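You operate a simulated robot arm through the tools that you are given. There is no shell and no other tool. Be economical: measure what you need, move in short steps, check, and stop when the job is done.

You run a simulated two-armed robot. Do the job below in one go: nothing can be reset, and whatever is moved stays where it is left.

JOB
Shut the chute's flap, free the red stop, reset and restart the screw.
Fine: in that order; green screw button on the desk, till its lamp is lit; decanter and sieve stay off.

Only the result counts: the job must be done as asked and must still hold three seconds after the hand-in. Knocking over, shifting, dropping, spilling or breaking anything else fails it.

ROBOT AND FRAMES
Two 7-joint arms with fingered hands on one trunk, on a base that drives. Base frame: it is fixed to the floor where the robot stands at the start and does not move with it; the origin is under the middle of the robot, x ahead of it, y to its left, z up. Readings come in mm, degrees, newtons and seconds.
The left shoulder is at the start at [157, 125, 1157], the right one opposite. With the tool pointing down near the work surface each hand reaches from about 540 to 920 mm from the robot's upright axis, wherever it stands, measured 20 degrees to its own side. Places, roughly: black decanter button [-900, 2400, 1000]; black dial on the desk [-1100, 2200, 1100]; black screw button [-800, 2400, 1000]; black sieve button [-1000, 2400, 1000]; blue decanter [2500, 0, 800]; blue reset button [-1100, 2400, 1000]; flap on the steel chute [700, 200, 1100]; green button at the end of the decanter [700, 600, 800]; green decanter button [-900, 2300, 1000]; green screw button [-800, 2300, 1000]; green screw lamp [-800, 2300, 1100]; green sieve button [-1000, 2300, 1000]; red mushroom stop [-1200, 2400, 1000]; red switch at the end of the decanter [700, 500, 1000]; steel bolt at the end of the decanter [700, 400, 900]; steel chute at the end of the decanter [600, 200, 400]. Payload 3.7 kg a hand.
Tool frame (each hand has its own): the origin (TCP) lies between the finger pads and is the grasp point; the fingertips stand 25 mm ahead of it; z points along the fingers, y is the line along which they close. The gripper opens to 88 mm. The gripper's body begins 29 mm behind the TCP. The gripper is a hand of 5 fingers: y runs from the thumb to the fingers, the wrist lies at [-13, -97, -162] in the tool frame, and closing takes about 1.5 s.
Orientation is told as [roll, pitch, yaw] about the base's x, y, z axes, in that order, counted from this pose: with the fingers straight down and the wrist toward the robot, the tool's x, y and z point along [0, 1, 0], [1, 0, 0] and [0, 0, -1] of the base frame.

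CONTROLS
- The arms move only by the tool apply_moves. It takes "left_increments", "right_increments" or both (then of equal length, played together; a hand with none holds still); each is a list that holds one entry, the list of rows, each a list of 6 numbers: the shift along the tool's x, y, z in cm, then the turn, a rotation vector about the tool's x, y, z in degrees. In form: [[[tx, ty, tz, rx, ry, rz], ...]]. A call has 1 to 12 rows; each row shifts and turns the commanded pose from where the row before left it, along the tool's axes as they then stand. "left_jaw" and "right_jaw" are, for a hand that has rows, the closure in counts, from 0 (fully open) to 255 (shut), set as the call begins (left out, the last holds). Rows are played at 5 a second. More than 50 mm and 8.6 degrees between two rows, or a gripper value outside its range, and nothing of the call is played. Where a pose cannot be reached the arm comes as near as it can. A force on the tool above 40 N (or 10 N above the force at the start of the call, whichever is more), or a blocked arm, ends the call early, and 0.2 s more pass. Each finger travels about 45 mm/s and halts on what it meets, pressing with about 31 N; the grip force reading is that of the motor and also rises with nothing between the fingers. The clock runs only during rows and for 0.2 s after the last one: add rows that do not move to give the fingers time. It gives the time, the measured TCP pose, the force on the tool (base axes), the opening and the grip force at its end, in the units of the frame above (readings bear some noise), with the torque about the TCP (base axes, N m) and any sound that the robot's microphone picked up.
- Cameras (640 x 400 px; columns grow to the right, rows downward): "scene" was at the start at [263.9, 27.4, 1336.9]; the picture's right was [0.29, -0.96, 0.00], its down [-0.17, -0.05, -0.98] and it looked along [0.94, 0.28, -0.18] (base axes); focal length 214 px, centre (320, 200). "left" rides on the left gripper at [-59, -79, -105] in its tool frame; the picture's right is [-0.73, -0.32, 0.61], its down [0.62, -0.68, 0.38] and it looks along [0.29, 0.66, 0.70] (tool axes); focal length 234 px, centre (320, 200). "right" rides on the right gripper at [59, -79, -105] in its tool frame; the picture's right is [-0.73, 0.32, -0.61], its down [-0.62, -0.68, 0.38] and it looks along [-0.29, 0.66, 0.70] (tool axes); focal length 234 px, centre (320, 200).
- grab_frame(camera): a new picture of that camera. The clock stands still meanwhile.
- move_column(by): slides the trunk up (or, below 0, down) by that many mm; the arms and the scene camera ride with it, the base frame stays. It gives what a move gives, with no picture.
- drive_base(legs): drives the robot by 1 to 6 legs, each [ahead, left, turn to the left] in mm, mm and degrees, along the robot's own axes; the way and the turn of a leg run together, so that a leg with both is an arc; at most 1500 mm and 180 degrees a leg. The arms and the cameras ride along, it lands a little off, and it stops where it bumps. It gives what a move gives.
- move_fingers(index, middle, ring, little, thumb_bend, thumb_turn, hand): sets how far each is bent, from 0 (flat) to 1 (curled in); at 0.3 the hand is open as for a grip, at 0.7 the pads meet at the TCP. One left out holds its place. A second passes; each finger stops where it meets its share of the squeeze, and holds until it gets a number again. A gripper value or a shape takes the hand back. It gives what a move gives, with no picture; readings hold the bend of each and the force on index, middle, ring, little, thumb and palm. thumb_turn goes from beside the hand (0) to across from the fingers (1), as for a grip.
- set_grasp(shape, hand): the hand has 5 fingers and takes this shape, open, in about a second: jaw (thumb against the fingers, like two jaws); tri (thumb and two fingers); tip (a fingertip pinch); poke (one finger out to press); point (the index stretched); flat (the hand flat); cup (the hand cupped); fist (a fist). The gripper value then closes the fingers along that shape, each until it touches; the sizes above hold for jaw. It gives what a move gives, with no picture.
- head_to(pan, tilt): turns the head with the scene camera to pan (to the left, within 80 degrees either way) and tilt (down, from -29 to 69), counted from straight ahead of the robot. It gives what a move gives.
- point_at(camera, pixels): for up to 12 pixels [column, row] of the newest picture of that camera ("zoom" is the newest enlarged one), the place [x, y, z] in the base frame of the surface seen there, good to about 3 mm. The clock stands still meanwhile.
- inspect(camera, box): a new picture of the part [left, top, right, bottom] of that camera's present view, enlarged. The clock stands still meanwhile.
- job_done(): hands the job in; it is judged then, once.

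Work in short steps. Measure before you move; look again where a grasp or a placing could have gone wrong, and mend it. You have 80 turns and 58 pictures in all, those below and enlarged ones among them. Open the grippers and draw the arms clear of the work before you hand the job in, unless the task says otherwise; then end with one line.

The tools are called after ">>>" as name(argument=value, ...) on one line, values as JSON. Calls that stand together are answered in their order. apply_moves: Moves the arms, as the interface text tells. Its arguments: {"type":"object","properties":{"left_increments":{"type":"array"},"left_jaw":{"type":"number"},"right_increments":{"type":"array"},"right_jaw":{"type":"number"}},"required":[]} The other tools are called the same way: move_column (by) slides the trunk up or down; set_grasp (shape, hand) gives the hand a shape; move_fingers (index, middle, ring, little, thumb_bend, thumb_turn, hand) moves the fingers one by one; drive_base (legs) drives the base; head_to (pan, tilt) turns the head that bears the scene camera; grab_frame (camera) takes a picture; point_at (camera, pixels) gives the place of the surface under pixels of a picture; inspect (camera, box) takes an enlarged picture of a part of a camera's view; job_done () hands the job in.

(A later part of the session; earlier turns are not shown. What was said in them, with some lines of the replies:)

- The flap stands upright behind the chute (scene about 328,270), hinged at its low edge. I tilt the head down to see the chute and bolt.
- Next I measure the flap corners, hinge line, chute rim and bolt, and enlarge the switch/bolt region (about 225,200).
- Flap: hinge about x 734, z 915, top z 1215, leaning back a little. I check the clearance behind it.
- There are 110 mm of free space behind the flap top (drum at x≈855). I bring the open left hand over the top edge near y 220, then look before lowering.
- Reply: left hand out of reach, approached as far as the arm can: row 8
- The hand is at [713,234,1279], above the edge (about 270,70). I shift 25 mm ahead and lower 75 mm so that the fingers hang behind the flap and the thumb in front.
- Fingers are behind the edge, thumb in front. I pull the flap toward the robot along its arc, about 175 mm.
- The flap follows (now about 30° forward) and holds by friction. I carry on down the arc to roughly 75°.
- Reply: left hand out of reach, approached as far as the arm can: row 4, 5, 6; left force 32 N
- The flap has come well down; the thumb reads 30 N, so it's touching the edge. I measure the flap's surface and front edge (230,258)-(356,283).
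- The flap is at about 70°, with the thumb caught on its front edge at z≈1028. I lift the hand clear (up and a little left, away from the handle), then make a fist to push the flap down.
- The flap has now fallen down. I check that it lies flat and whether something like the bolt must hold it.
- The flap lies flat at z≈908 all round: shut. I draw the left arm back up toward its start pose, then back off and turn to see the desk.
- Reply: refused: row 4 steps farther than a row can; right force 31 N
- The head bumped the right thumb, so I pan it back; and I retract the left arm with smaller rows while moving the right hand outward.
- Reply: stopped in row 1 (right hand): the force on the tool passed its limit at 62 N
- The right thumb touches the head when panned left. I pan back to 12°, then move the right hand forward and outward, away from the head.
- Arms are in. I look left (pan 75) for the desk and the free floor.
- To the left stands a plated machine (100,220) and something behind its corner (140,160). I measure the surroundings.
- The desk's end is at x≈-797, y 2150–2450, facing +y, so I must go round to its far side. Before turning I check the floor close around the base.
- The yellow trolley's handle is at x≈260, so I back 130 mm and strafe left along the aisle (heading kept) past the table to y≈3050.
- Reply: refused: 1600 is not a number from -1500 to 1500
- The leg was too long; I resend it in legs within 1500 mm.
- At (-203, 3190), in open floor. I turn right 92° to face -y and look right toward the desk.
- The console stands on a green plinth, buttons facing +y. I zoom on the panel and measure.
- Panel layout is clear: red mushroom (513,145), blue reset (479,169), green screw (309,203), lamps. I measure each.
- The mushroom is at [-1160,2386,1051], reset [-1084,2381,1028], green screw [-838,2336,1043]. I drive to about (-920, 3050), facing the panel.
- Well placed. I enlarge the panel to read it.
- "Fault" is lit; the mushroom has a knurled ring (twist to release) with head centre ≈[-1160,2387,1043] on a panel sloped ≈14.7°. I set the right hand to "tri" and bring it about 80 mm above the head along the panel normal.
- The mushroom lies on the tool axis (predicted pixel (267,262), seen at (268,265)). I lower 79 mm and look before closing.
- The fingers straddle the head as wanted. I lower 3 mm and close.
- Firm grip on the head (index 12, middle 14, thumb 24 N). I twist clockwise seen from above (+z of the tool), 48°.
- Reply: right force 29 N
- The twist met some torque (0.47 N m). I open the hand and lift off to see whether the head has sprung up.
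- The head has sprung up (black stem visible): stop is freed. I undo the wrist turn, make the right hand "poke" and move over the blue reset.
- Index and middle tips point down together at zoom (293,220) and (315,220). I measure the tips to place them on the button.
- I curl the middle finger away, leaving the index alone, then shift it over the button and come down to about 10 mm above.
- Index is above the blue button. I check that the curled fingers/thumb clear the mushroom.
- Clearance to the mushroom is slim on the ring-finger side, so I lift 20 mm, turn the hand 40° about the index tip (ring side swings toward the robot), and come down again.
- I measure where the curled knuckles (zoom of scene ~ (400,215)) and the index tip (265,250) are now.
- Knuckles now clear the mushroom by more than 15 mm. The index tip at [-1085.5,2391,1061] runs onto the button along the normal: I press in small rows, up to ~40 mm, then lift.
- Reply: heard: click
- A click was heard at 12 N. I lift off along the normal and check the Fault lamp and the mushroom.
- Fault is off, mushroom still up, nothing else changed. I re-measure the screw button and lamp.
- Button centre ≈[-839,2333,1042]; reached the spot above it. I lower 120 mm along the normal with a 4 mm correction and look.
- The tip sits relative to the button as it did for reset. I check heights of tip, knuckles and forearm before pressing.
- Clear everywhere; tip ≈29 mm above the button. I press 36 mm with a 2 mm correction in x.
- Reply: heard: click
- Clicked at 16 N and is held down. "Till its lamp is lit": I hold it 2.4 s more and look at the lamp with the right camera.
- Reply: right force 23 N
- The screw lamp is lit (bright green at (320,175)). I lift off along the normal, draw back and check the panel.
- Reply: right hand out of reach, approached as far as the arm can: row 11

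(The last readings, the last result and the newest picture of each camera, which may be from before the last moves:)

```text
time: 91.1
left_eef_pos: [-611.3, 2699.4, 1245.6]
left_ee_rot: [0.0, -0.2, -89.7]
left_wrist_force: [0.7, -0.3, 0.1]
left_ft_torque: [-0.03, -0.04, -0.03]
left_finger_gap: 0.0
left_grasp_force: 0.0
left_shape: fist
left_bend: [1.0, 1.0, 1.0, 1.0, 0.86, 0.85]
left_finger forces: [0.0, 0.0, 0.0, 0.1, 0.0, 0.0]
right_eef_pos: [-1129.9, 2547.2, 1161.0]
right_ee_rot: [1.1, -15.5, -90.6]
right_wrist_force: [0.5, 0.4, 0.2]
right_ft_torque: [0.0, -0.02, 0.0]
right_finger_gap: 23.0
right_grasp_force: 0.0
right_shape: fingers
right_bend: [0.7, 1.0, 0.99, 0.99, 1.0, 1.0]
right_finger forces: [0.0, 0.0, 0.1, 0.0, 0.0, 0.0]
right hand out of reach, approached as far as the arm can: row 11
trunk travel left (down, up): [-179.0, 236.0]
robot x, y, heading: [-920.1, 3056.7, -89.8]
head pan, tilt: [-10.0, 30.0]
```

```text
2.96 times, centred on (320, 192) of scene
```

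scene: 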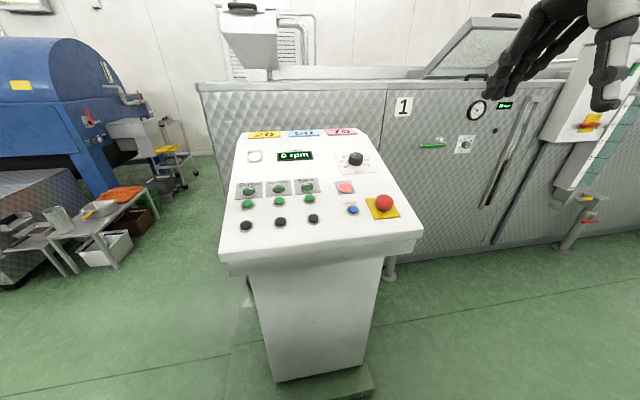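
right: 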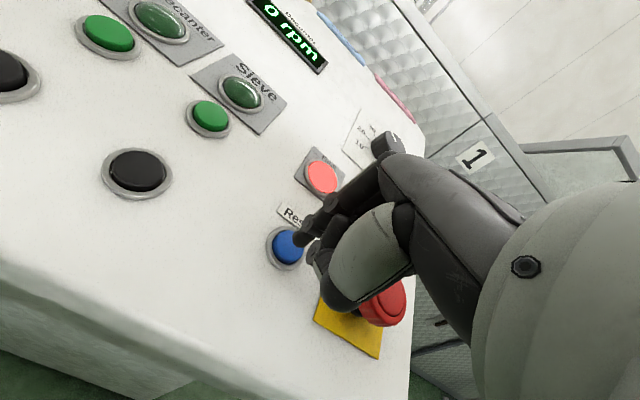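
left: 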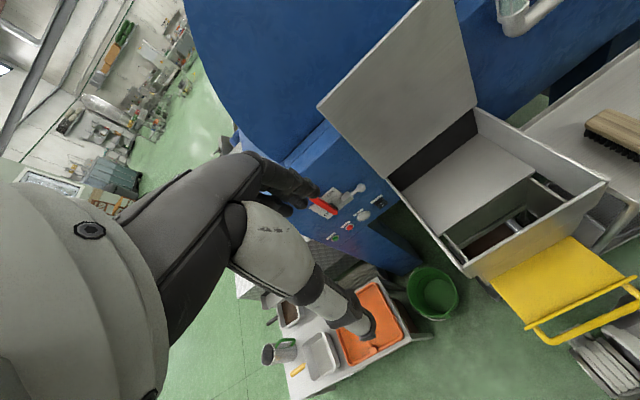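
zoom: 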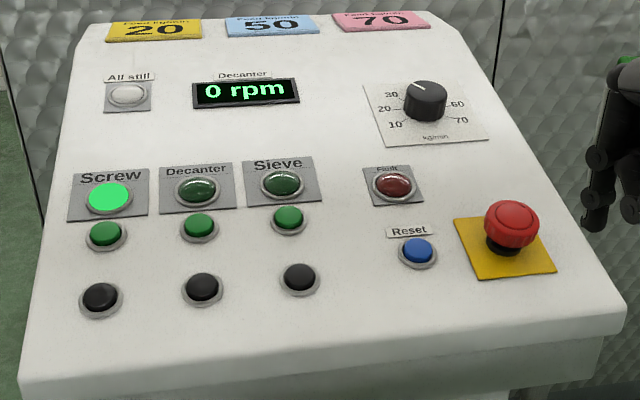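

The screw lamp stays lit, fault is off, decanter and sieve are off, and the stop is up. I back the robot off a little and open both hands.

>>> drive_base(legs=[[-150, 0, 0]])

>>> set_grasp(hand="right", shape="jaw")

>>> set_grasp(hand="left", shape="jaw")

>>> head_to(pan=15, tilt=20)

>>> grab_frame(camera="scene")

```text
time: 92.5
left_eef_pos: [-611.7, 2846.9, 1243.8]
left_ee_rot: [0.0, -0.1, -89.7]
left_wrist_force: [0.0, 0.3, -0.2]
left_ft_torque: [-0.01, -0.03, -0.03]
left_finger_gap: 0.0
left_grasp_force: 0.1
left_shape: fist
left_bend: [1.0, 1.0, 1.0, 1.0, 0.86, 0.85]
left_finger forces: [0.0, 0.0, 0.0, 0.1, 0.0, 0.0]
right_eef_pos: [-1129.7, 2693.2, 1160.9]
right_ee_rot: [1.1, -15.2, -90.6]
right_wrist_force: [0.3, -0.1, 0.0]
right_ft_torque: [0.02, -0.01, 0.01]
right_finger_gap: 22.6
right_grasp_force: 0.1
right_shape: fingers
right_bend: [0.7, 1.0, 0.99, 0.99, 1.0, 1.0]
right_finger forces: [0.0, 0.0, 0.1, 0.0, 0.0, 0.0]
trunk travel left (down, up): [-179.0, 236.0]
robot x, y, heading: [-921.6, 3203.6, -89.7]
head pan, tilt: [-10.0, 30.0]
```

```text
time: 93.4
left_eef_pos: [-610.5, 2845.5, 1243.4]
left_ee_rot: [0.0, 0.0, -89.6]
left_wrist_force: [-0.1, -0.3, -0.2]
left_ft_torque: [-0.03, 0.04, -0.02]
left_finger_gap: 0.0
left_grasp_force: 0.1
left_shape: fist
left_bend: [1.0, 1.0, 1.0, 1.0, 0.86, 0.85]
left_finger forces: [0.1, 0.1, 0.1, 0.1, 0.0, 0.0]
right_eef_pos: [-1129.1, 2692.9, 1160.4]
right_ee_rot: [1.1, -15.2, -90.6]
right_wrist_force: [0.5, 0.2, 0.2]
right_ft_torque: [0.01, -0.01, -0.02]
right_finger_gap: 88.0
right_grasp_force: 0.0
right_shape: jaw
right_bend: [0.3, 0.3, 0.3, 0.3, 0.3, 0.98]
right_finger forces: [0.0, 0.0, 0.0, 0.0, 0.1, 0.0]
trunk travel left (down, up): [-179.0, 236.0]
robot x, y, heading: [-921.7, 3204.6, -89.8]
head pan, tilt: [-10.0, 30.0]
```

```text
time: 94.3
left_eef_pos: [-611.6, 2845.9, 1243.8]
left_ee_rot: [0.0, -0.2, -89.7]
left_wrist_force: [0.0, 0.3, -0.6]
left_ft_torque: [-0.01, 0.01, 0.0]
left_finger_gap: 87.6
left_grasp_force: 0.2
left_shape: jaw
left_bend: [0.3, 0.3, 0.3, 0.3, 0.3, 0.97]
left_finger forces: [0.0, 0.1, 0.0, 0.0, 0.1, 0.0]
right_eef_pos: [-1130.1, 2691.4, 1160.9]
right_ee_rot: [1.0, -15.2, -90.6]
right_wrist_force: [-0.2, -1.0, 0.0]
right_ft_torque: [-0.01, -0.03, 0.02]
right_finger_gap: 87.7
right_grasp_force: 0.0
right_shape: jaw
right_bend: [0.3, 0.3, 0.3, 0.3, 0.3, 0.98]
right_finger forces: [0.0, 0.0, 0.1, 0.0, 0.1, 0.0]
trunk travel left (down, up): [-179.0, 236.0]
robot x, y, heading: [-923.9, 3202.7, -89.9]
head pan, tilt: [-10.0, 30.0]
```

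```text
time: 95.2
left_eef_pos: [-611.2, 2847.2, 1244.2]
left_ee_rot: [0.0, -0.1, -89.7]
left_wrist_force: [-0.3, 0.1, -0.1]
left_ft_torque: [-0.01, -0.01, 0.0]
left_finger_gap: 87.6
left_grasp_force: 0.0
left_shape: jaw
left_bend: [0.3, 0.3, 0.3, 0.3, 0.3, 0.97]
left_finger forces: [0.0, 0.0, 0.1, 0.1, 0.0, 0.0]
right_eef_pos: [-1129.1, 2691.1, 1160.6]
right_ee_rot: [1.2, -15.2, -90.6]
right_wrist_force: [0.3, 0.7, -0.4]
right_ft_torque: [-0.04, -0.01, 0.02]
right_finger_gap: 87.8
right_grasp_force: 0.1
right_shape: jaw
right_bend: [0.3, 0.3, 0.3, 0.3, 0.3, 0.98]
right_finger forces: [0.1, 0.1, 0.0, 0.0, 0.0, 0.0]
trunk travel left (down, up): [-179.0, 236.0]
robot x, y, heading: [-917.6, 3203.9, -89.7]
head pan, tilt: [15.0, 20.0]
```

```text
12 pictures are left
```

scene: 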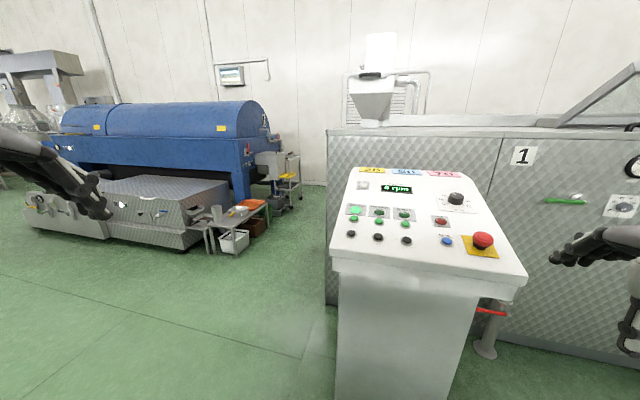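

The screw lamp at (355,210) is still lit, the flap on the chute is still down, and both arms are clear. I hand in.

>>> job_done()

```text
The job is handed in.
```

I shut the chute's flap, freed the red stop, pressed the blue reset and restarted the screw, in that order; at hand-in the screw lamp was lit, Fault was out, and the decanter and sieve were off.
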